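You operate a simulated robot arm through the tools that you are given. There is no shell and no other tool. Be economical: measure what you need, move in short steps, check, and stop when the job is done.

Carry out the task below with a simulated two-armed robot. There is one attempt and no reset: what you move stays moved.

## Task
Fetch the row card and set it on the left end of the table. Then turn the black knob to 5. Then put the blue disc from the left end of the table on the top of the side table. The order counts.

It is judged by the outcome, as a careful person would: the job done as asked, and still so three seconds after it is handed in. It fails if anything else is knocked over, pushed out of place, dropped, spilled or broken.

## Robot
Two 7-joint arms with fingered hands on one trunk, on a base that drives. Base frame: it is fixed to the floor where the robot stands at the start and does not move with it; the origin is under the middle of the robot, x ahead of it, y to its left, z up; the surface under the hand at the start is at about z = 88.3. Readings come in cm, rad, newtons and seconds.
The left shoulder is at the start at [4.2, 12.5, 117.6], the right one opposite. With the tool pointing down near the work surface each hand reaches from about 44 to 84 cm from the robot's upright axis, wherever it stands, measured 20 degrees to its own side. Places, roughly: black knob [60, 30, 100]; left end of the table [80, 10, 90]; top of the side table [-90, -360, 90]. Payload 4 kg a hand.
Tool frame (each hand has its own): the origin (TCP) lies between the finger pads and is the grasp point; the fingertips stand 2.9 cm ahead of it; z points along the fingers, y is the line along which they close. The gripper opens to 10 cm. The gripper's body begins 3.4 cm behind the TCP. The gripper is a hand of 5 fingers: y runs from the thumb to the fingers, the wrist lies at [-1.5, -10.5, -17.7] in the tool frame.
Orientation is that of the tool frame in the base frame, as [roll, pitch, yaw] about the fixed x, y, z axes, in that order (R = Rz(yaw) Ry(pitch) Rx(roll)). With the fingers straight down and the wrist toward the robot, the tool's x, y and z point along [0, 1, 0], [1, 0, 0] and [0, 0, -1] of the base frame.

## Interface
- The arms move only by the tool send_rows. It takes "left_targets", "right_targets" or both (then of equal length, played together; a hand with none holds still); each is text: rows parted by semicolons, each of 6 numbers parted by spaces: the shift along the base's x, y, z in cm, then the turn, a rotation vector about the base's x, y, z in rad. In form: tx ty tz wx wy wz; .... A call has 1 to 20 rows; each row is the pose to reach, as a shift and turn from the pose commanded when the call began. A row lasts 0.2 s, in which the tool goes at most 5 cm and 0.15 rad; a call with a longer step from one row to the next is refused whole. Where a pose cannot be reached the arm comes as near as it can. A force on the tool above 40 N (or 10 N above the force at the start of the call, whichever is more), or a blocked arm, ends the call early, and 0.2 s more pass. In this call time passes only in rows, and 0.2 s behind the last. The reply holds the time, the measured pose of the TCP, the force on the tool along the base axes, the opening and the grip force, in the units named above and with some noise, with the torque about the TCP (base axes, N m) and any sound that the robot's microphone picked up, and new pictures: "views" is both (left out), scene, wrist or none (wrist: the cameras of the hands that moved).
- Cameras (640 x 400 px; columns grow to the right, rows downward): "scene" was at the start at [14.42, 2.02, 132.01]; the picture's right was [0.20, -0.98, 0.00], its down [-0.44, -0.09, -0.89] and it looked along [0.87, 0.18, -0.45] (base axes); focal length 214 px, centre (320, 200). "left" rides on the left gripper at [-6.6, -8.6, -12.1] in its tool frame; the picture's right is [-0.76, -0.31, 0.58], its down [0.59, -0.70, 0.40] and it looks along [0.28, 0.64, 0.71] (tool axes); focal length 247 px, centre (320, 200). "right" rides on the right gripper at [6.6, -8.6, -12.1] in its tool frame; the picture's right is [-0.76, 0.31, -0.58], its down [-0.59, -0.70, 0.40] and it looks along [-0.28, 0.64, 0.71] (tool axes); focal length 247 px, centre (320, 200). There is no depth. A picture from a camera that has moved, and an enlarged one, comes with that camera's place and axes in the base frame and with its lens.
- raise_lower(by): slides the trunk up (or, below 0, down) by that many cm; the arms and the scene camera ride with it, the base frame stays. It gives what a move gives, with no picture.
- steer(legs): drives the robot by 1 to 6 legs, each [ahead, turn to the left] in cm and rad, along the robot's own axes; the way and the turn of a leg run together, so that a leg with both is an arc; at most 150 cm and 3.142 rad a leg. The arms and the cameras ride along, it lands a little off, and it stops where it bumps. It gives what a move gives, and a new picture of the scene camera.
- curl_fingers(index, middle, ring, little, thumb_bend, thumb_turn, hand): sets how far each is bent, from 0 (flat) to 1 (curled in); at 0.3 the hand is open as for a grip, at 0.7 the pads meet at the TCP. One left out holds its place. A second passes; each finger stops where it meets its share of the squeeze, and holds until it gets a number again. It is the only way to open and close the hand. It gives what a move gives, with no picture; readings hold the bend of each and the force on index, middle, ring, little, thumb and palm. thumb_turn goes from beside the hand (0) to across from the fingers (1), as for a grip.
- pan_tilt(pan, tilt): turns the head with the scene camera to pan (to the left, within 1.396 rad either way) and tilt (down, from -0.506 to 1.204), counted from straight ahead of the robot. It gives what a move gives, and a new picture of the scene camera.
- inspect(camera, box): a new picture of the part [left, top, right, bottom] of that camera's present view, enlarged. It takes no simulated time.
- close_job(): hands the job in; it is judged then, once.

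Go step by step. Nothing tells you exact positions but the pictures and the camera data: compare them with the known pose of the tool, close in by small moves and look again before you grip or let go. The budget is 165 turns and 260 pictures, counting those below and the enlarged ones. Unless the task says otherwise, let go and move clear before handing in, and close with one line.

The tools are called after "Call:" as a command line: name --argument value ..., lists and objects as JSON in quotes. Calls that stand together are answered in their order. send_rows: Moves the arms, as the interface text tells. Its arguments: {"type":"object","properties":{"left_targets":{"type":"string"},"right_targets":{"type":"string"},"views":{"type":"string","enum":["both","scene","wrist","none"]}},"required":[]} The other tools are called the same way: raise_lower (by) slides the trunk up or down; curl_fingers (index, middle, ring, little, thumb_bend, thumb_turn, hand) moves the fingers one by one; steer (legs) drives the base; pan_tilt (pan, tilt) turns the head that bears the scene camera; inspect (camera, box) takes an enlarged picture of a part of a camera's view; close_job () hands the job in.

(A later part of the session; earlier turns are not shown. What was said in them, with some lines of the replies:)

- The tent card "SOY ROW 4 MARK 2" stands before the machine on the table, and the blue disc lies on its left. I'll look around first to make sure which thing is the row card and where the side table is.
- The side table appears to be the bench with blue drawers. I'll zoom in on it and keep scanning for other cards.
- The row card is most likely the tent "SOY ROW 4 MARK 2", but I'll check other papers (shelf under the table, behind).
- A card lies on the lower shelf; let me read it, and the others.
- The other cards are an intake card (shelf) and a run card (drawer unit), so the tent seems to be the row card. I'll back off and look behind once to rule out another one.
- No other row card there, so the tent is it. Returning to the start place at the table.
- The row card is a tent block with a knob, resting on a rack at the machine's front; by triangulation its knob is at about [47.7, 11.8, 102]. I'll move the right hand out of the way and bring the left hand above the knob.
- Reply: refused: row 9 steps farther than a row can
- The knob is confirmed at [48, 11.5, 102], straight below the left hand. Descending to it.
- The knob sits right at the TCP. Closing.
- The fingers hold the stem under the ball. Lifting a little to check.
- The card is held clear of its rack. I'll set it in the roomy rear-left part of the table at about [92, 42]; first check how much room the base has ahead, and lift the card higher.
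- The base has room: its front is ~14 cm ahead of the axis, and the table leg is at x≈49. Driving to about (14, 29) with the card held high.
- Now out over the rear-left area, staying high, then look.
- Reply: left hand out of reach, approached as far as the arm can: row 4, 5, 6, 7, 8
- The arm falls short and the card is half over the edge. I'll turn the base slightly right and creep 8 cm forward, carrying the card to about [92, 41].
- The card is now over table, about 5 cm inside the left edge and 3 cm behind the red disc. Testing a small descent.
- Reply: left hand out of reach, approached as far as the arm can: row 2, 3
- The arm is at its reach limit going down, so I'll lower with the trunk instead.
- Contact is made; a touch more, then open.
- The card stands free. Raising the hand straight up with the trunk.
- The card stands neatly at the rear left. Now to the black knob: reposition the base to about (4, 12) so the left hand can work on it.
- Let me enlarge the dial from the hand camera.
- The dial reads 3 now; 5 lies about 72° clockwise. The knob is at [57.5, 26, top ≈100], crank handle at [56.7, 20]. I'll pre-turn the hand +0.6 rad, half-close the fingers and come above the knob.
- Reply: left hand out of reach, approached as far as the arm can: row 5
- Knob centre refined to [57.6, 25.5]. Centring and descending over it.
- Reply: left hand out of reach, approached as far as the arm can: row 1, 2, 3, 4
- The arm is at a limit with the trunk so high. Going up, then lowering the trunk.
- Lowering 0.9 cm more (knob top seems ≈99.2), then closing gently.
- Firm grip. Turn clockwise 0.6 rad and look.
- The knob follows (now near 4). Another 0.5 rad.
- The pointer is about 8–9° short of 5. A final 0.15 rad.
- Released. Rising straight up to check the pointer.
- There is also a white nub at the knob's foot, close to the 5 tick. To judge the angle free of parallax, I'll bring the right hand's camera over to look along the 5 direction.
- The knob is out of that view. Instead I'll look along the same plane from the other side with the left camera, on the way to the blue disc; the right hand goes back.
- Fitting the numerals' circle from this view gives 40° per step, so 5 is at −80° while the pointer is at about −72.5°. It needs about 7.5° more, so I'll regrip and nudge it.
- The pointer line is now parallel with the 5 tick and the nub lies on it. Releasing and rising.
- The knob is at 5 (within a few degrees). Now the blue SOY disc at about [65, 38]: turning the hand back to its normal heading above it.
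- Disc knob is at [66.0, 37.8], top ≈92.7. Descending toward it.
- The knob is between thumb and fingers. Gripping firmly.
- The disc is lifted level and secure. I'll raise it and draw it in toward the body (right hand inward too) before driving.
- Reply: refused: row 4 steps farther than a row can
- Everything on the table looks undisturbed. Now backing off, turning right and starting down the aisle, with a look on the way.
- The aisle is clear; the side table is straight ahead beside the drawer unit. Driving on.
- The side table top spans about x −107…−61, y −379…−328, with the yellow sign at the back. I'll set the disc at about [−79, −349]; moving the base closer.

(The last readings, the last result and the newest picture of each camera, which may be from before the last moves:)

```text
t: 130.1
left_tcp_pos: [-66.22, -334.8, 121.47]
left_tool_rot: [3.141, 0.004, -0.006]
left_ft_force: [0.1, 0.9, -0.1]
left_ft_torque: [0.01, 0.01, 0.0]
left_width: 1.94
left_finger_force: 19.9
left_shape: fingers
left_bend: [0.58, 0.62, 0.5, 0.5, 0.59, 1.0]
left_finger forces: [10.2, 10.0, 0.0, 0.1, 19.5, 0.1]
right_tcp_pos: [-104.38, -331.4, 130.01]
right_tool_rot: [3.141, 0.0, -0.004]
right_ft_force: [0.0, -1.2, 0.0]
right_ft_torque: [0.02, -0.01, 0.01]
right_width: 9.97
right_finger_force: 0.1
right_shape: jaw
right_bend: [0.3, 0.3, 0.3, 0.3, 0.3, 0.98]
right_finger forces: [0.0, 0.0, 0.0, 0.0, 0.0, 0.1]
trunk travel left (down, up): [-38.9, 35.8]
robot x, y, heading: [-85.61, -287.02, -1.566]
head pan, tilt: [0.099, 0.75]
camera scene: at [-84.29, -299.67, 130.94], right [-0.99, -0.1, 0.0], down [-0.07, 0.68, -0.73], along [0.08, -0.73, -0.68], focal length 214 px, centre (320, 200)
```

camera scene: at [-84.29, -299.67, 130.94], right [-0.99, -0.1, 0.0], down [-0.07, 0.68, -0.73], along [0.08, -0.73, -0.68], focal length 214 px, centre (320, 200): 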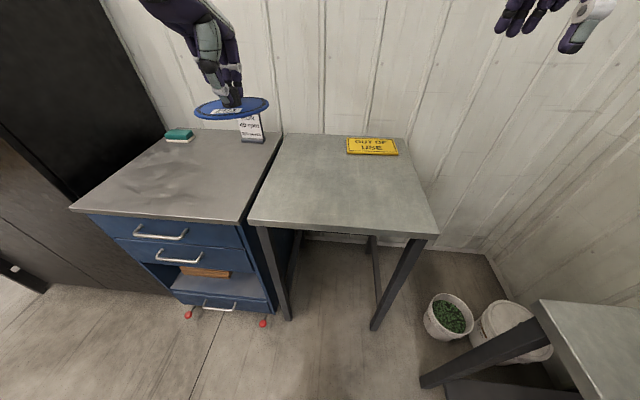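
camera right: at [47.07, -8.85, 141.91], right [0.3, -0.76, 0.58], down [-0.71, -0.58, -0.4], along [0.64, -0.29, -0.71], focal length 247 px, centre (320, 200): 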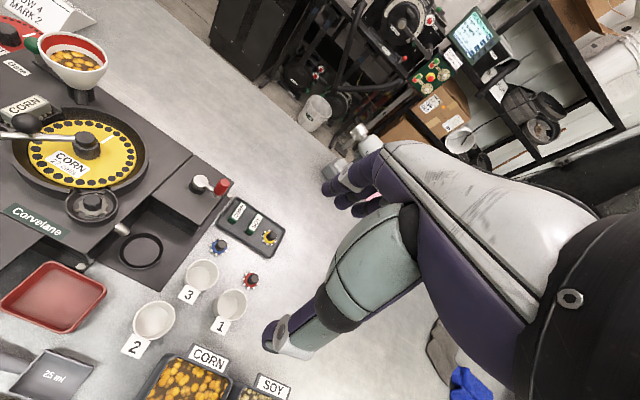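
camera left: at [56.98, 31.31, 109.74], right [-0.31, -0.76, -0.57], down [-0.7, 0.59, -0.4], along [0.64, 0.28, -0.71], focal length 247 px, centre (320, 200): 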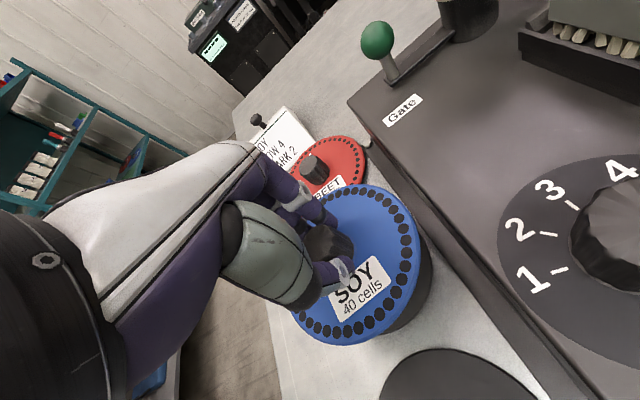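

Call:
send_rows --left_targets "-2.4 -3.8 -1 0 0 0; -4.8 -7.6 -3 0 0 0; -7.2 -11.4 -5 0 0 0; -9.6 -15.2 -7 0 0 0; -11.8 -18.5 -9 0 0 0; -11.8 -18.5 -12 0 0 0" --views "both"

```text
t: 131.5
left_tcp_pos: [-74.88, -350.4, 109.63]
left_tool_rot: [3.139, 0.006, -0.007]
left_ft_force: [0.1, 0.1, -0.6]
left_ft_torque: [-0.01, 0.03, -0.01]
left_width: 1.93
left_finger_force: 20.4
left_shape: fingers
left_bend: [0.58, 0.62, 0.5, 0.5, 0.59, 1.0]
left_finger forces: [10.4, 10.3, 0.0, 0.0, 19.6, 0.0]
left hand out of reach, approached as far as the arm can: row 4, 5, 6
right_tcp_pos: [-104.33, -331.41, 130.04]
right_tool_rot: [3.139, -0.001, -0.003]
right_ft_force: [0.8, -0.1, 0.4]
right_ft_torque: [-0.02, -0.02, -0.02]
right_width: 9.97
right_finger_force: 0.0
right_shape: jaw
right_bend: [0.3, 0.3, 0.3, 0.3, 0.3, 0.98]
right_finger forces: [0.0, 0.0, 0.1, 0.0, 0.0, 0.0]
trunk travel left (down, up): [-38.9, 35.8]
robot x, y, heading: [-85.4, -286.52, -1.563]
head pan, tilt: [0.099, 0.75]
camera scene: at [-84.28, -299.68, 130.93], right [-0.99, -0.11, 0.0], down [-0.07, 0.68, -0.73], along [0.08, -0.73, -0.68], focal length 214 px, centre (320, 200)
camera left: at [-81.38, -341.88, 121.72], right [-0.76, 0.31, -0.57], down [0.59, 0.7, -0.4], along [0.28, -0.64, -0.71], focal length 247 px, centre (320, 200)
```

scene: 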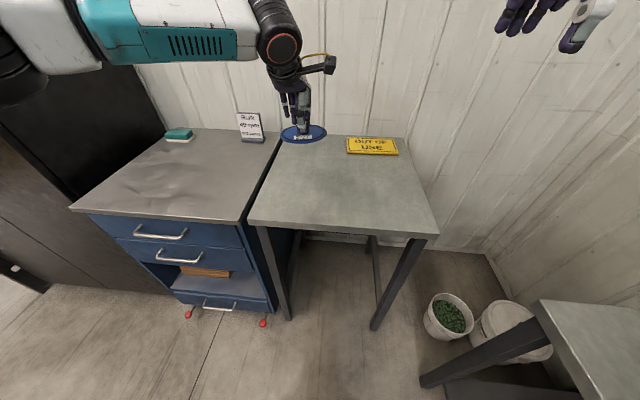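
left: 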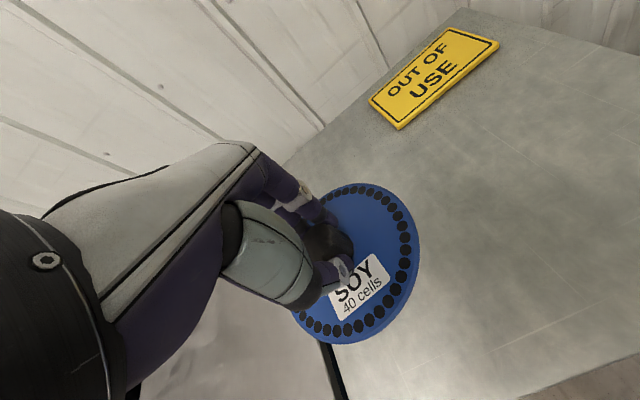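

The disc is over the table, 7 cm inside its left edge and clear of the sign. Lowering with the trunk.

Call:
raise_lower --by -11

Call:
inspect --camera "scene" --box '[220, 80, 440, 250]'

Call:
inspect --camera "left" --box '[220, 100, 640, 400]'

```text
t: 132.9
left_tcp_pos: [-74.83, -350.36, 98.68]
left_tool_rot: [3.14, 0.006, -0.006]
left_ft_force: [-0.2, 0.7, -0.9]
left_ft_torque: [0.0, -0.02, -0.03]
left_width: 1.95
left_finger_force: 20.0
left_shape: fingers
left_bend: [0.58, 0.62, 0.5, 0.5, 0.59, 1.0]
left_finger forces: [10.4, 10.3, 0.0, 0.0, 19.5, 0.1]
right_tcp_pos: [-104.43, -331.33, 119.21]
right_tool_rot: [3.14, -0.001, -0.004]
right_ft_force: [0.2, 0.9, 1.2]
right_ft_torque: [0.02, 0.03, 0.03]
right_width: 9.97
right_finger_force: 0.0
right_shape: jaw
right_bend: [0.3, 0.3, 0.3, 0.3, 0.3, 0.98]
right_finger forces: [0.1, 0.0, 0.1, 0.0, 0.1, 0.0]
trunk travel left (down, up): [-27.9, 46.8]
robot x, y, heading: [-85.11, -286.9, -1.561]
head pan, tilt: [0.099, 0.75]
```

```text
2.35 times, centred on (330, 165) of scene
camera zoom: at [-84.28, -302.33, 119.72], right [-0.99, -0.11, 0.0], down [-0.07, 0.68, -0.73], along [0.08, -0.73, -0.68], focal length 505 px, centre (296, 282)
```

zoom: 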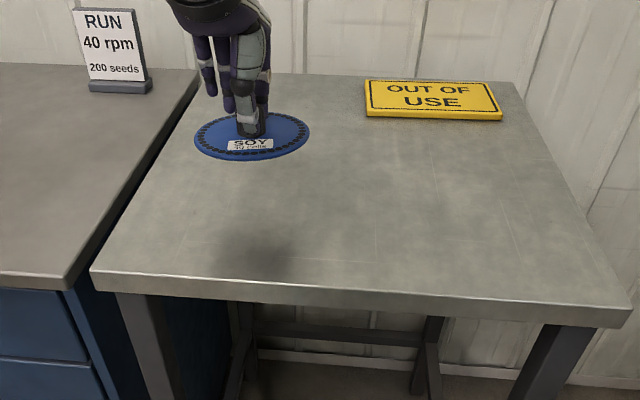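

```text
1.33 times, centred on (430, 250) of left
camera zoom: at [-81.28, -341.73, 110.88], right [-0.76, 0.31, -0.57], down [0.59, 0.7, -0.4], along [0.28, -0.64, -0.71], focal length 329 px, centre (173, 133)
```

zoom: 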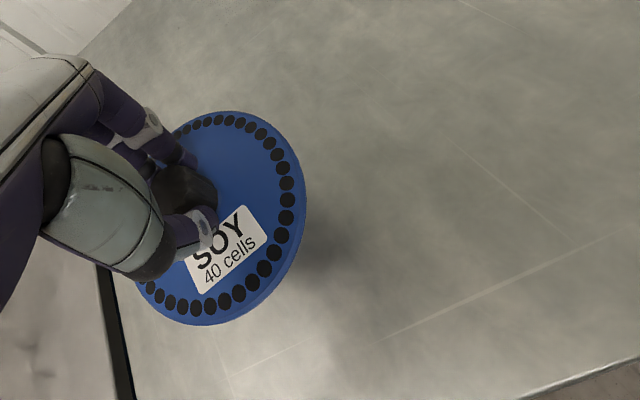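

The top is at z≈89.8, so contact should come at TCP ≈94.1.

Call:
raise_lower --by -3.8

Call:
raise_lower --by -0.4

Call:
raise_lower --by -0.3

Call:
inspect --camera "left" --box '[220, 100, 640, 400]'

```text
t: 133.8
left_tcp_pos: [-74.79, -350.32, 95.02]
left_tool_rot: [3.139, 0.005, -0.007]
left_ft_force: [0.1, 0.5, -0.2]
left_ft_torque: [-0.01, 0.0, 0.01]
left_width: 1.92
left_finger_force: 20.2
left_shape: fingers
left_bend: [0.58, 0.62, 0.5, 0.5, 0.59, 1.0]
left_finger forces: [10.3, 10.3, 0.0, 0.1, 19.6, 0.0]
right_tcp_pos: [-104.38, -331.35, 115.41]
right_tool_rot: [3.141, 0.0, -0.003]
right_ft_force: [-0.1, 0.0, -0.5]
right_ft_torque: [-0.05, 0.0, 0.0]
right_width: 9.96
right_finger_force: 0.0
right_shape: jaw
right_bend: [0.3, 0.3, 0.3, 0.3, 0.3, 0.98]
right_finger forces: [0.1, 0.1, 0.0, 0.1, 0.1, 0.0]
trunk travel left (down, up): [-24.1, 50.6]
robot x, y, heading: [-85.21, -286.32, -1.565]
head pan, tilt: [0.099, 0.75]
```

```text
t: 134.3
left_tcp_pos: [-74.8, -350.36, 94.48]
left_tool_rot: [3.141, 0.006, -0.006]
left_ft_force: [-0.6, 0.8, -1.0]
left_ft_torque: [0.01, -0.01, 0.01]
left_width: 1.91
left_finger_force: 20.2
left_shape: fingers
left_bend: [0.58, 0.62, 0.5, 0.5, 0.59, 1.0]
left_finger forces: [10.3, 10.3, 0.0, 0.0, 19.4, 0.1]
right_tcp_pos: [-104.14, -331.27, 114.79]
right_tool_rot: [3.139, 0.0, -0.003]
right_ft_force: [-0.4, 0.8, -0.2]
right_ft_torque: [0.0, -0.03, 0.0]
right_width: 10.02
right_finger_force: 0.1
right_shape: jaw
right_bend: [0.3, 0.3, 0.3, 0.3, 0.3, 0.98]
right_finger forces: [0.0, 0.0, 0.0, 0.0, 0.0, 0.0]
trunk travel left (down, up): [-23.7, 51.0]
robot x, y, heading: [-85.33, -286.43, -1.564]
head pan, tilt: [0.099, 0.75]
```

```text
t: 134.8
left_tcp_pos: [-74.82, -350.35, 94.12]
left_tool_rot: [3.141, 0.006, -0.004]
left_ft_force: [0.4, 1.0, -0.7]
left_ft_torque: [0.0, 0.04, -0.02]
left_width: 1.94
left_finger_force: 19.7
left_shape: fingers
left_bend: [0.58, 0.62, 0.5, 0.5, 0.59, 1.0]
left_finger forces: [10.3, 10.3, 0.1, 0.0, 19.6, 0.1]
right_tcp_pos: [-104.37, -331.34, 114.57]
right_tool_rot: [3.139, -0.002, -0.003]
right_ft_force: [0.0, 0.7, 0.7]
right_ft_torque: [0.0, 0.01, 0.0]
right_width: 9.97
right_finger_force: 0.0
right_shape: jaw
right_bend: [0.3, 0.3, 0.3, 0.3, 0.3, 0.98]
right_finger forces: [0.0, 0.1, 0.0, 0.1, 0.0, 0.1]
trunk travel left (down, up): [-23.4, 51.3]
robot x, y, heading: [-85.73, -286.56, -1.566]
head pan, tilt: [0.099, 0.75]
```

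```text
1.33 times, centred on (430, 250) of left
camera zoom: at [-81.27, -341.77, 106.32], right [-0.76, 0.31, -0.57], down [0.59, 0.7, -0.4], along [0.28, -0.64, -0.71], focal length 329 px, centre (173, 133)
```

zoom: 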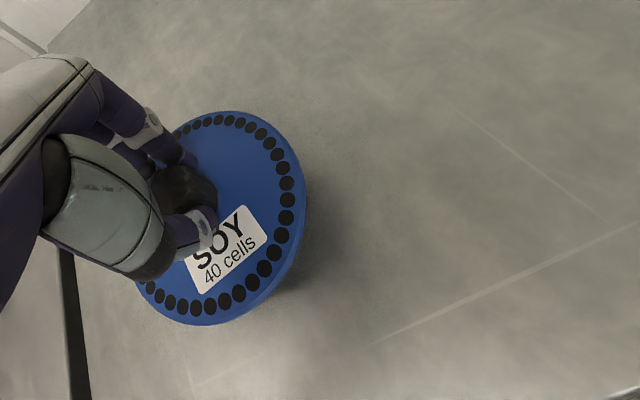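

Not yet in contact; continuing in small steps.

Call:
raise_lower --by -0.4

Call:
raise_lower --by -0.4

Call:
inspect --camera "scene" --box '[230, 60, 390, 180]'

```text
t: 135.3
left_tcp_pos: [-74.81, -350.34, 93.82]
left_tool_rot: [-3.141, 0.005, -0.005]
left_ft_force: [0.3, -0.2, -1.0]
left_ft_torque: [-0.02, -0.01, 0.02]
left_width: 1.93
left_finger_force: 19.9
left_shape: fingers
left_bend: [0.58, 0.62, 0.5, 0.5, 0.59, 1.0]
left_finger forces: [10.4, 10.2, 0.0, 0.0, 19.5, 0.0]
right_tcp_pos: [-104.48, -331.31, 114.14]
right_tool_rot: [3.14, 0.0, -0.003]
right_ft_force: [0.3, 0.5, -0.2]
right_ft_torque: [-0.02, -0.03, 0.02]
right_width: 9.99
right_finger_force: 0.0
right_shape: jaw
right_bend: [0.3, 0.3, 0.3, 0.3, 0.3, 0.98]
right_finger forces: [0.1, 0.0, 0.0, 0.0, 0.1, 0.1]
trunk travel left (down, up): [-23.0, 51.7]
robot x, y, heading: [-85.25, -286.6, -1.569]
head pan, tilt: [0.099, 0.75]
```

```text
t: 135.9
left_tcp_pos: [-74.75, -350.4, 93.46]
left_tool_rot: [3.141, 0.004, -0.005]
left_ft_force: [-0.4, 0.1, -1.1]
left_ft_torque: [-0.01, -0.02, 0.02]
left_width: 1.92
left_finger_force: 20.0
left_shape: fingers
left_bend: [0.58, 0.62, 0.5, 0.5, 0.59, 1.0]
left_finger forces: [10.4, 10.3, 0.0, 0.0, 19.6, 0.0]
right_tcp_pos: [-104.34, -331.38, 113.7]
right_tool_rot: [3.14, 0.0, -0.004]
right_ft_force: [0.5, 0.3, 0.9]
right_ft_torque: [-0.01, 0.01, 0.01]
right_width: 9.99
right_finger_force: 0.1
right_shape: jaw
right_bend: [0.3, 0.3, 0.3, 0.3, 0.3, 0.98]
right_finger forces: [0.0, 0.1, 0.0, 0.0, 0.1, 0.0]
trunk travel left (down, up): [-22.6, 52.1]
robot x, y, heading: [-85.54, -286.57, -1.567]
head pan, tilt: [0.099, 0.75]
```

```text
3.33 times, centred on (310, 120) of scene
camera zoom: at [-84.27, -304.09, 114.23], right [-0.99, -0.11, 0.0], down [-0.07, 0.68, -0.73], along [0.08, -0.73, -0.68], focal length 715 px, centre (353, 467)
```

zoom: 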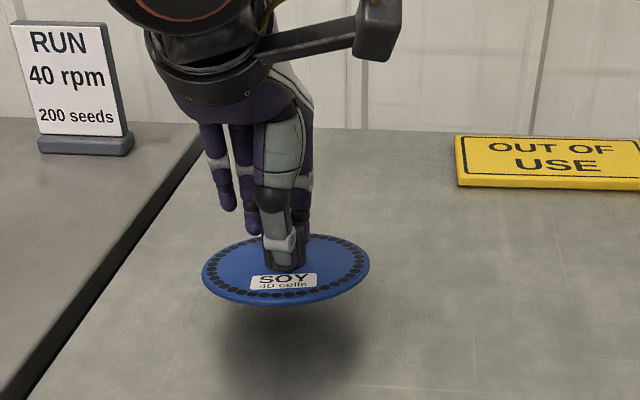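

Call:
raise_lower --by -0.5

Call:
raise_lower --by -0.4

Call:
inspect --camera "scene" --box '[230, 60, 390, 180]'

```text
t: 136.4
left_tcp_pos: [-74.9, -350.43, 92.83]
left_tool_rot: [-3.14, 0.005, -0.006]
left_ft_force: [-0.5, -0.6, 0.0]
left_ft_torque: [0.0, 0.02, -0.01]
left_width: 1.94
left_finger_force: 20.2
left_shape: fingers
left_bend: [0.58, 0.62, 0.5, 0.5, 0.59, 1.0]
left_finger forces: [10.3, 10.4, 0.0, 0.1, 19.5, 0.0]
right_tcp_pos: [-104.22, -331.32, 113.23]
right_tool_rot: [3.139, 0.001, -0.003]
right_ft_force: [0.0, -0.3, -0.2]
right_ft_torque: [-0.03, 0.0, 0.02]
right_width: 10.0
right_finger_force: 0.1
right_shape: jaw
right_bend: [0.3, 0.3, 0.3, 0.3, 0.3, 0.98]
right_finger forces: [0.0, 0.0, 0.0, 0.1, 0.0, 0.2]
trunk travel left (down, up): [-22.1, 52.6]
robot x, y, heading: [-85.73, -286.42, -1.566]
head pan, tilt: [0.099, 0.75]
```

```text
t: 136.9
left_tcp_pos: [-74.8, -350.34, 92.56]
left_tool_rot: [3.142, 0.006, -0.007]
left_ft_force: [-0.5, -0.6, -0.9]
left_ft_torque: [-0.03, -0.04, 0.0]
left_width: 1.91
left_finger_force: 19.8
left_shape: fingers
left_bend: [0.58, 0.62, 0.5, 0.5, 0.59, 1.0]
left_finger forces: [10.3, 10.3, 0.0, 0.0, 19.5, 0.1]
right_tcp_pos: [-104.41, -331.34, 112.84]
right_tool_rot: [3.14, 0.001, -0.004]
right_ft_force: [0.0, 0.9, 0.1]
right_ft_torque: [-0.02, -0.03, 0.0]
right_width: 9.98
right_finger_force: 0.0
right_shape: jaw
right_bend: [0.3, 0.3, 0.3, 0.3, 0.3, 0.98]
right_finger forces: [0.0, 0.0, 0.0, 0.0, 0.1, 0.1]
trunk travel left (down, up): [-21.7, 53.0]
robot x, y, heading: [-85.38, -286.89, -1.564]
head pan, tilt: [0.099, 0.75]
```

```text
3.33 times, centred on (310, 120) of scene
camera zoom: at [-84.27, -304.41, 113.29], right [-0.99, -0.11, 0.0], down [-0.07, 0.68, -0.73], along [0.08, -0.73, -0.68], focal length 715 px, centre (353, 467)
```

zoom: 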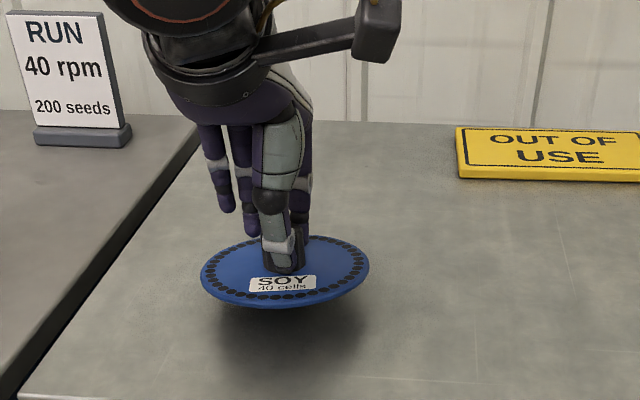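

Call:
raise_lower --by -0.6

Call:
raise_lower --by -0.4

Call:
inspect --camera "scene" --box '[230, 60, 390, 180]'

```text
t: 137.5
left_tcp_pos: [-74.74, -350.33, 91.97]
left_tool_rot: [-3.141, 0.007, -0.005]
left_ft_force: [0.1, 0.0, -0.1]
left_ft_torque: [0.0, 0.02, -0.01]
left_width: 1.95
left_finger_force: 19.8
left_shape: fingers
left_bend: [0.58, 0.62, 0.5, 0.5, 0.59, 1.0]
left_finger forces: [10.3, 10.3, 0.1, 0.0, 19.5, 0.1]
right_tcp_pos: [-104.32, -331.33, 112.25]
right_tool_rot: [3.14, -0.001, -0.004]
right_ft_force: [0.1, 0.5, 0.2]
right_ft_torque: [0.04, 0.01, 0.0]
right_width: 10.0
right_finger_force: 0.1
right_shape: jaw
right_bend: [0.3, 0.3, 0.3, 0.3, 0.3, 0.98]
right_finger forces: [0.0, 0.0, 0.0, 0.1, 0.0, 0.0]
trunk travel left (down, up): [-21.1, 53.6]
robot x, y, heading: [-85.79, -286.9, -1.565]
head pan, tilt: [0.099, 0.75]
```

```text
t: 138.0
left_tcp_pos: [-74.84, -350.39, 91.44]
left_tool_rot: [3.141, 0.005, -0.006]
left_ft_force: [0.2, -0.5, 0.0]
left_ft_torque: [0.0, -0.01, 0.02]
left_width: 1.93
left_finger_force: 20.4
left_shape: fingers
left_bend: [0.58, 0.62, 0.5, 0.5, 0.59, 1.0]
left_finger forces: [10.3, 10.4, 0.0, 0.0, 19.5, 0.0]
right_tcp_pos: [-104.4, -331.29, 111.94]
right_tool_rot: [3.14, -0.002, -0.004]
right_ft_force: [0.2, 0.3, 0.8]
right_ft_torque: [-0.01, 0.02, 0.01]
right_width: 10.0
right_finger_force: 0.1
right_shape: jaw
right_bend: [0.3, 0.3, 0.3, 0.3, 0.3, 0.98]
right_finger forces: [0.0, 0.0, 0.0, 0.1, 0.1, 0.1]
trunk travel left (down, up): [-20.7, 54.0]
robot x, y, heading: [-85.85, -286.63, -1.566]
head pan, tilt: [0.099, 0.75]
```

```text
3.33 times, centred on (310, 120) of scene
camera zoom: at [-84.27, -304.78, 112.25], right [-0.99, -0.11, 0.0], down [-0.07, 0.68, -0.73], along [0.08, -0.73, -0.68], focal length 715 px, centre (353, 467)
```

zoom: 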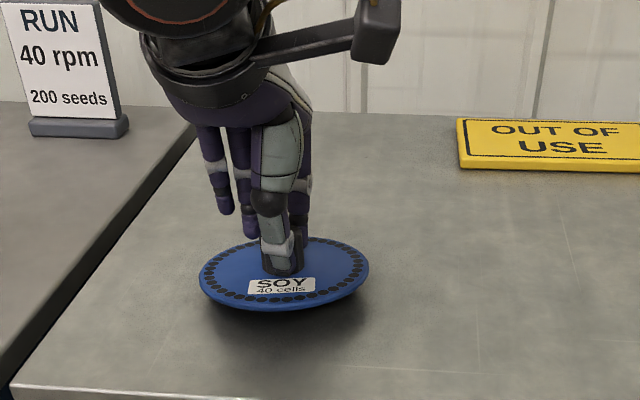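

Call:
raise_lower --by -0.5

Call:
raise_lower --by -0.4

Call:
inspect --camera "scene" --box '[230, 60, 390, 180]'

```text
t: 138.6
left_tcp_pos: [-74.82, -350.35, 90.99]
left_tool_rot: [-3.141, 0.005, -0.007]
left_ft_force: [0.1, 0.7, 0.1]
left_ft_torque: [0.0, 0.0, 0.01]
left_width: 1.94
left_finger_force: 19.7
left_shape: fingers
left_bend: [0.58, 0.62, 0.5, 0.5, 0.59, 1.0]
left_finger forces: [10.2, 10.3, 0.0, 0.0, 19.5, 0.1]
right_tcp_pos: [-104.31, -331.39, 111.37]
right_tool_rot: [-3.141, 0.001, -0.005]
right_ft_force: [-0.7, -0.5, 0.8]
right_ft_torque: [0.01, 0.01, 0.0]
right_width: 9.99
right_finger_force: 0.0
right_shape: jaw
right_bend: [0.3, 0.3, 0.3, 0.3, 0.3, 0.98]
right_finger forces: [0.0, 0.0, 0.1, 0.0, 0.0, 0.0]
trunk travel left (down, up): [-20.2, 54.5]
robot x, y, heading: [-85.25, -286.64, -1.564]
head pan, tilt: [0.099, 0.75]
```

```text
t: 139.1
left_tcp_pos: [-74.76, -350.35, 90.59]
left_tool_rot: [-3.141, 0.004, -0.006]
left_ft_force: [-0.5, 0.6, -0.2]
left_ft_torque: [-0.01, 0.02, 0.0]
left_width: 1.92
left_finger_force: 19.8
left_shape: fingers
left_bend: [0.58, 0.62, 0.5, 0.5, 0.59, 1.0]
left_finger forces: [10.3, 10.2, 0.0, 0.0, 19.5, 0.0]
right_tcp_pos: [-104.38, -331.41, 110.99]
right_tool_rot: [3.14, 0.0, -0.003]
right_ft_force: [0.3, 0.4, -0.9]
right_ft_torque: [0.03, -0.02, 0.01]
right_width: 9.98
right_finger_force: 0.0
right_shape: jaw
right_bend: [0.3, 0.3, 0.3, 0.3, 0.3, 0.98]
right_finger forces: [0.0, 0.0, 0.0, 0.1, 0.1, 0.0]
trunk travel left (down, up): [-19.8, 54.9]
robot x, y, heading: [-85.77, -286.91, -1.565]
head pan, tilt: [0.099, 0.75]
```

```text
3.33 times, centred on (310, 120) of scene
camera zoom: at [-84.26, -305.13, 111.32], right [-0.99, -0.11, 0.0], down [-0.07, 0.68, -0.73], along [0.08, -0.73, -0.68], focal length 715 px, centre (353, 467)
```

zoom: 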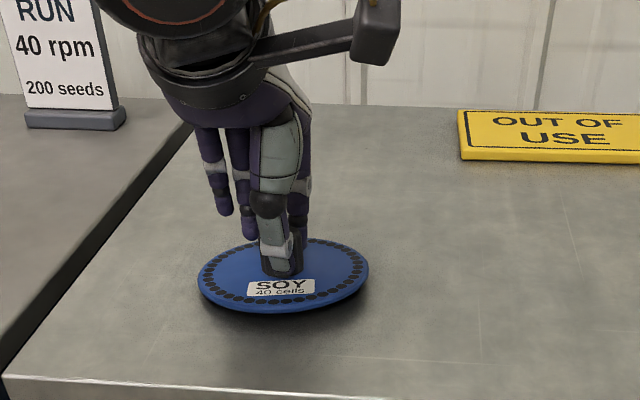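

Call:
raise_lower --by -0.3

Call:
raise_lower --by -0.3

Call:
inspect --camera "scene" --box '[260, 100, 340, 170]'

```text
t: 139.6
left_tcp_pos: [-74.77, -350.44, 90.25]
left_tool_rot: [-3.14, 0.005, -0.005]
left_ft_force: [1.0, -0.6, 1.2]
left_ft_torque: [-0.14, -0.05, -0.03]
left_width: 1.92
left_finger_force: 20.6
left_shape: fingers
left_bend: [0.58, 0.62, 0.5, 0.5, 0.59, 0.99]
left_finger forces: [10.2, 10.6, 0.0, 0.1, 19.3, 0.1]
right_tcp_pos: [-104.35, -331.17, 110.56]
right_tool_rot: [3.14, 0.001, -0.003]
right_ft_force: [-0.2, 0.0, 0.2]
right_ft_torque: [-0.01, 0.04, 0.0]
right_width: 9.99
right_finger_force: 0.1
right_shape: jaw
right_bend: [0.3, 0.3, 0.3, 0.3, 0.3, 0.98]
right_finger forces: [0.0, 0.1, 0.0, 0.0, 0.1, 0.1]
trunk travel left (down, up): [-19.5, 55.2]
robot x, y, heading: [-85.19, -286.61, -1.57]
head pan, tilt: [0.099, 0.75]
```

```text
t: 140.1
left_tcp_pos: [-74.72, -350.35, 90.04]
left_tool_rot: [3.14, 0.005, -0.005]
left_ft_force: [-1.6, -0.2, 3.3]
left_ft_torque: [-0.22, -0.03, -0.02]
left_width: 1.93
left_finger_force: 20.3
left_shape: fingers
left_bend: [0.59, 0.62, 0.5, 0.5, 0.59, 0.99]
left_finger forces: [10.0, 11.4, 0.0, 0.0, 19.9, 0.1]
right_tcp_pos: [-104.38, -331.35, 110.3]
right_tool_rot: [3.139, 0.0, -0.003]
right_ft_force: [0.1, 0.6, 0.4]
right_ft_torque: [0.0, 0.0, -0.03]
right_width: 9.98
right_finger_force: 0.1
right_shape: jaw
right_bend: [0.3, 0.3, 0.3, 0.3, 0.3, 0.98]
right_finger forces: [0.0, 0.1, 0.1, 0.0, 0.0, 0.0]
trunk travel left (down, up): [-19.2, 55.5]
robot x, y, heading: [-85.56, -286.73, -1.566]
head pan, tilt: [0.099, 0.75]
```

```text
5.71 times, centred on (300, 135) of scene
camera zoom: at [-84.27, -305.35, 110.69], right [-0.99, -0.11, 0.0], down [-0.07, 0.68, -0.73], along [0.08, -0.73, -0.68], focal length 1226 px, centre (434, 571)
```

zoom: 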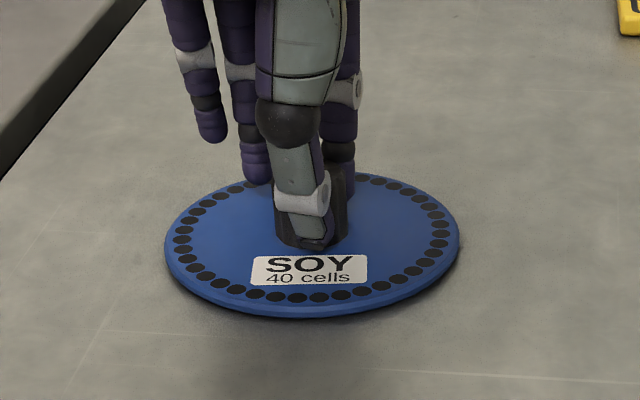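

Contact: the disc rests on the side table. A tiny bit lower, then open.

Call:
raise_lower --by -0.2

Call:
curl_fingers --hand "left" --index 0.42 --middle 0.42 --ring 0.42 --little 0.42 --thumb_bend 0.42

Call:
raise_lower --by 8

Call:
inspect --camera "scene" --box '[220, 60, 440, 240]'

Call:
inspect --camera "left" --box '[220, 100, 640, 400]'

```text
t: 140.7
left_tcp_pos: [-74.77, -350.27, 89.97]
left_tool_rot: [3.138, 0.005, -0.006]
left_ft_force: [-0.1, -1.6, 9.1]
left_ft_torque: [-0.26, -0.06, -0.01]
left_width: 1.93
left_finger_force: 21.1
left_shape: fingers
left_bend: [0.59, 0.62, 0.5, 0.5, 0.59, 0.99]
left_finger forces: [10.4, 12.0, 0.0, 0.0, 20.5, 0.1]
right_tcp_pos: [-104.34, -331.17, 110.13]
right_tool_rot: [3.139, 0.0, -0.004]
right_ft_force: [-0.1, 0.6, -0.1]
right_ft_torque: [-0.02, 0.02, -0.01]
right_width: 10.02
right_finger_force: 0.1
right_shape: jaw
right_bend: [0.3, 0.3, 0.3, 0.3, 0.3, 0.98]
right_finger forces: [0.1, 0.0, 0.0, 0.0, 0.0, 0.0]
trunk travel left (down, up): [-19.0, 55.7]
robot x, y, heading: [-85.45, -286.31, -1.566]
head pan, tilt: [0.099, 0.75]
```

```text
t: 141.7
left_tcp_pos: [-74.84, -350.35, 89.71]
left_tool_rot: [-3.141, 0.005, -0.004]
left_ft_force: [0.2, -0.2, 1.5]
left_ft_torque: [0.04, 0.02, 0.02]
left_width: 6.86
left_finger_force: 0.9
left_shape: fingers
left_bend: [0.42, 0.42, 0.42, 0.42, 0.42, 0.99]
left_finger forces: [0.1, 0.4, 0.1, 0.0, 1.3, 0.0]
right_tcp_pos: [-104.41, -331.37, 110.19]
right_tool_rot: [3.14, 0.001, -0.004]
right_ft_force: [-0.3, 0.3, -1.2]
right_ft_torque: [0.0, 0.03, 0.03]
right_width: 10.02
right_finger_force: 0.0
right_shape: jaw
right_bend: [0.3, 0.3, 0.3, 0.3, 0.3, 0.98]
right_finger forces: [0.0, 0.0, 0.0, 0.0, 0.1, 0.0]
trunk travel left (down, up): [-19.0, 55.7]
robot x, y, heading: [-85.27, -286.57, -1.563]
head pan, tilt: [0.099, 0.75]
```

```text
t: 142.8
left_tcp_pos: [-74.74, -350.54, 97.64]
left_tool_rot: [-3.138, 0.004, -0.008]
left_ft_force: [-0.5, -0.2, -0.6]
left_ft_torque: [-0.03, -0.04, 0.02]
left_width: 6.91
left_finger_force: 0.0
left_shape: fingers
left_bend: [0.42, 0.42, 0.42, 0.42, 0.42, 0.99]
left_finger forces: [0.0, 0.1, 0.0, 0.1, 0.0, 0.0]
right_tcp_pos: [-104.42, -331.46, 118.0]
right_tool_rot: [-3.14, 0.0, -0.005]
right_ft_force: [0.4, -0.1, -0.9]
right_ft_torque: [0.04, -0.02, 0.0]
right_width: 9.97
right_finger_force: 0.0
right_shape: jaw
right_bend: [0.3, 0.3, 0.3, 0.3, 0.3, 0.98]
right_finger forces: [0.1, 0.0, 0.0, 0.0, 0.1, 0.0]
trunk travel left (down, up): [-27.0, 47.7]
robot x, y, heading: [-85.28, -286.81, -1.564]
head pan, tilt: [0.099, 0.75]
```

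```text
2.22 times, centred on (330, 150) of scene
camera zoom: at [-84.29, -302.7, 118.75], right [-0.99, -0.11, 0.0], down [-0.07, 0.68, -0.73], along [0.08, -0.73, -0.68], focal length 477 px, centre (298, 311)
```

zoom: 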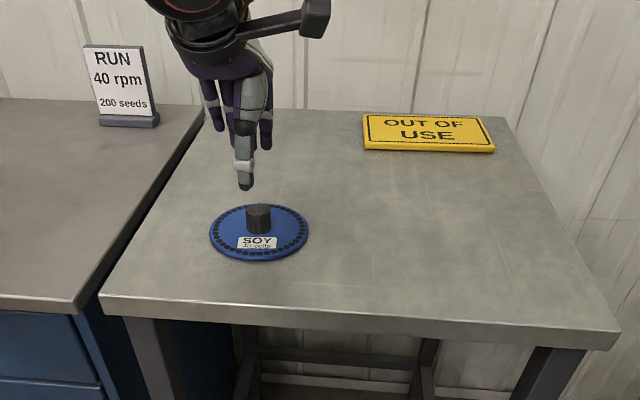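

```text
1.33 times, centred on (430, 250) of left
camera zoom: at [-81.28, -341.84, 109.84], right [-0.76, 0.31, -0.57], down [0.59, 0.7, -0.4], along [0.28, -0.64, -0.71], focal length 329 px, centre (173, 133)
```

zoom: 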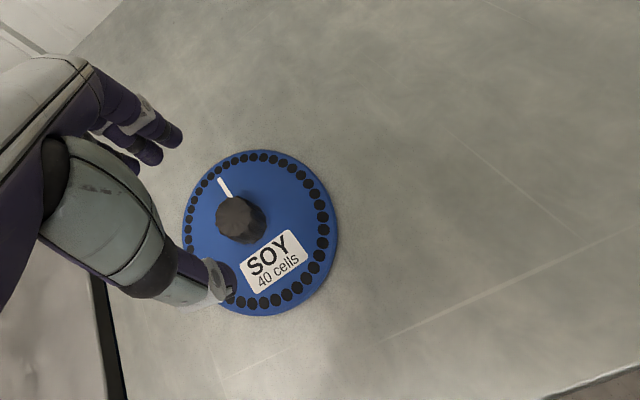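

The disc lies flat and well inside the table top. Rising clear and backing off.

Call:
raise_lower --by 16

Call:
steer --legs '[[-45, 0]]'

```text
t: 144.7
left_tcp_pos: [-74.7, -350.15, 114.42]
left_tool_rot: [3.133, 0.006, -0.006]
left_ft_force: [0.7, 0.0, -0.1]
left_ft_torque: [0.02, 0.01, -0.04]
left_width: 6.91
left_finger_force: 0.1
left_shape: fingers
left_bend: [0.42, 0.42, 0.42, 0.42, 0.42, 0.99]
left_finger forces: [0.0, 0.0, 0.0, 0.1, 0.1, 0.0]
right_tcp_pos: [-104.34, -331.52, 134.01]
right_tool_rot: [-3.141, 0.0, -0.003]
right_ft_force: [0.4, -0.4, -0.2]
right_ft_torque: [0.01, 0.0, 0.0]
right_width: 10.01
right_finger_force: 0.0
right_shape: jaw
right_bend: [0.3, 0.3, 0.3, 0.3, 0.3, 0.98]
right_finger forces: [0.1, 0.0, 0.0, 0.0, 0.0, 0.0]
trunk travel left (down, up): [-43.0, 31.7]
robot x, y, heading: [-85.47, -286.71, -1.566]
head pan, tilt: [0.099, 0.75]
```

```text
t: 147.4
left_tcp_pos: [-75.13, -305.11, 114.46]
left_tool_rot: [3.129, 0.005, -0.013]
left_ft_force: [0.1, 0.9, -0.2]
left_ft_torque: [-0.04, -0.04, -0.01]
left_width: 6.91
left_finger_force: 0.1
left_shape: fingers
left_bend: [0.42, 0.42, 0.42, 0.42, 0.42, 0.99]
left_finger forces: [0.1, 0.0, 0.0, 0.0, 0.1, 0.1]
right_tcp_pos: [-104.76, -286.1, 134.1]
right_tool_rot: [3.141, 0.0, -0.009]
right_ft_force: [0.6, 0.2, 0.9]
right_ft_torque: [-0.02, -0.05, 0.01]
right_width: 9.99
right_finger_force: 0.0
right_shape: jaw
right_bend: [0.3, 0.3, 0.3, 0.3, 0.3, 0.98]
right_finger forces: [0.0, 0.0, 0.0, 0.1, 0.0, 0.1]
trunk travel left (down, up): [-43.0, 31.7]
robot x, y, heading: [-85.8, -241.54, -1.575]
head pan, tilt: [0.099, 0.75]
camera scene: at [-84.51, -253.81, 135.1], right [-0.99, -0.1, 0.0], down [-0.07, 0.68, -0.73], along [0.07, -0.73, -0.68], focal length 214 px, centre (320, 200)
```

scene: 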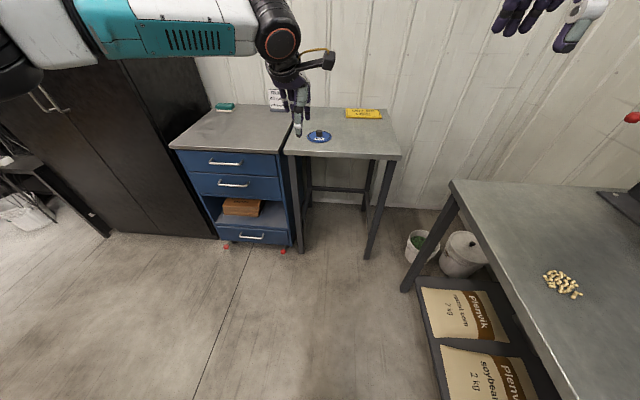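

The disc is on the side table, the hand is clear, and nothing else was disturbed. Handing in.

Call:
close_job

```text
The job is handed in.
```

The job is done and handed in: the row card stands on the left end of the table, the black knob points to 5 (within about 3° of the mark), and the blue SOY disc lies flat on the side table. They were done in that order, and nothing else looked moved or knocked over in the last pictures.
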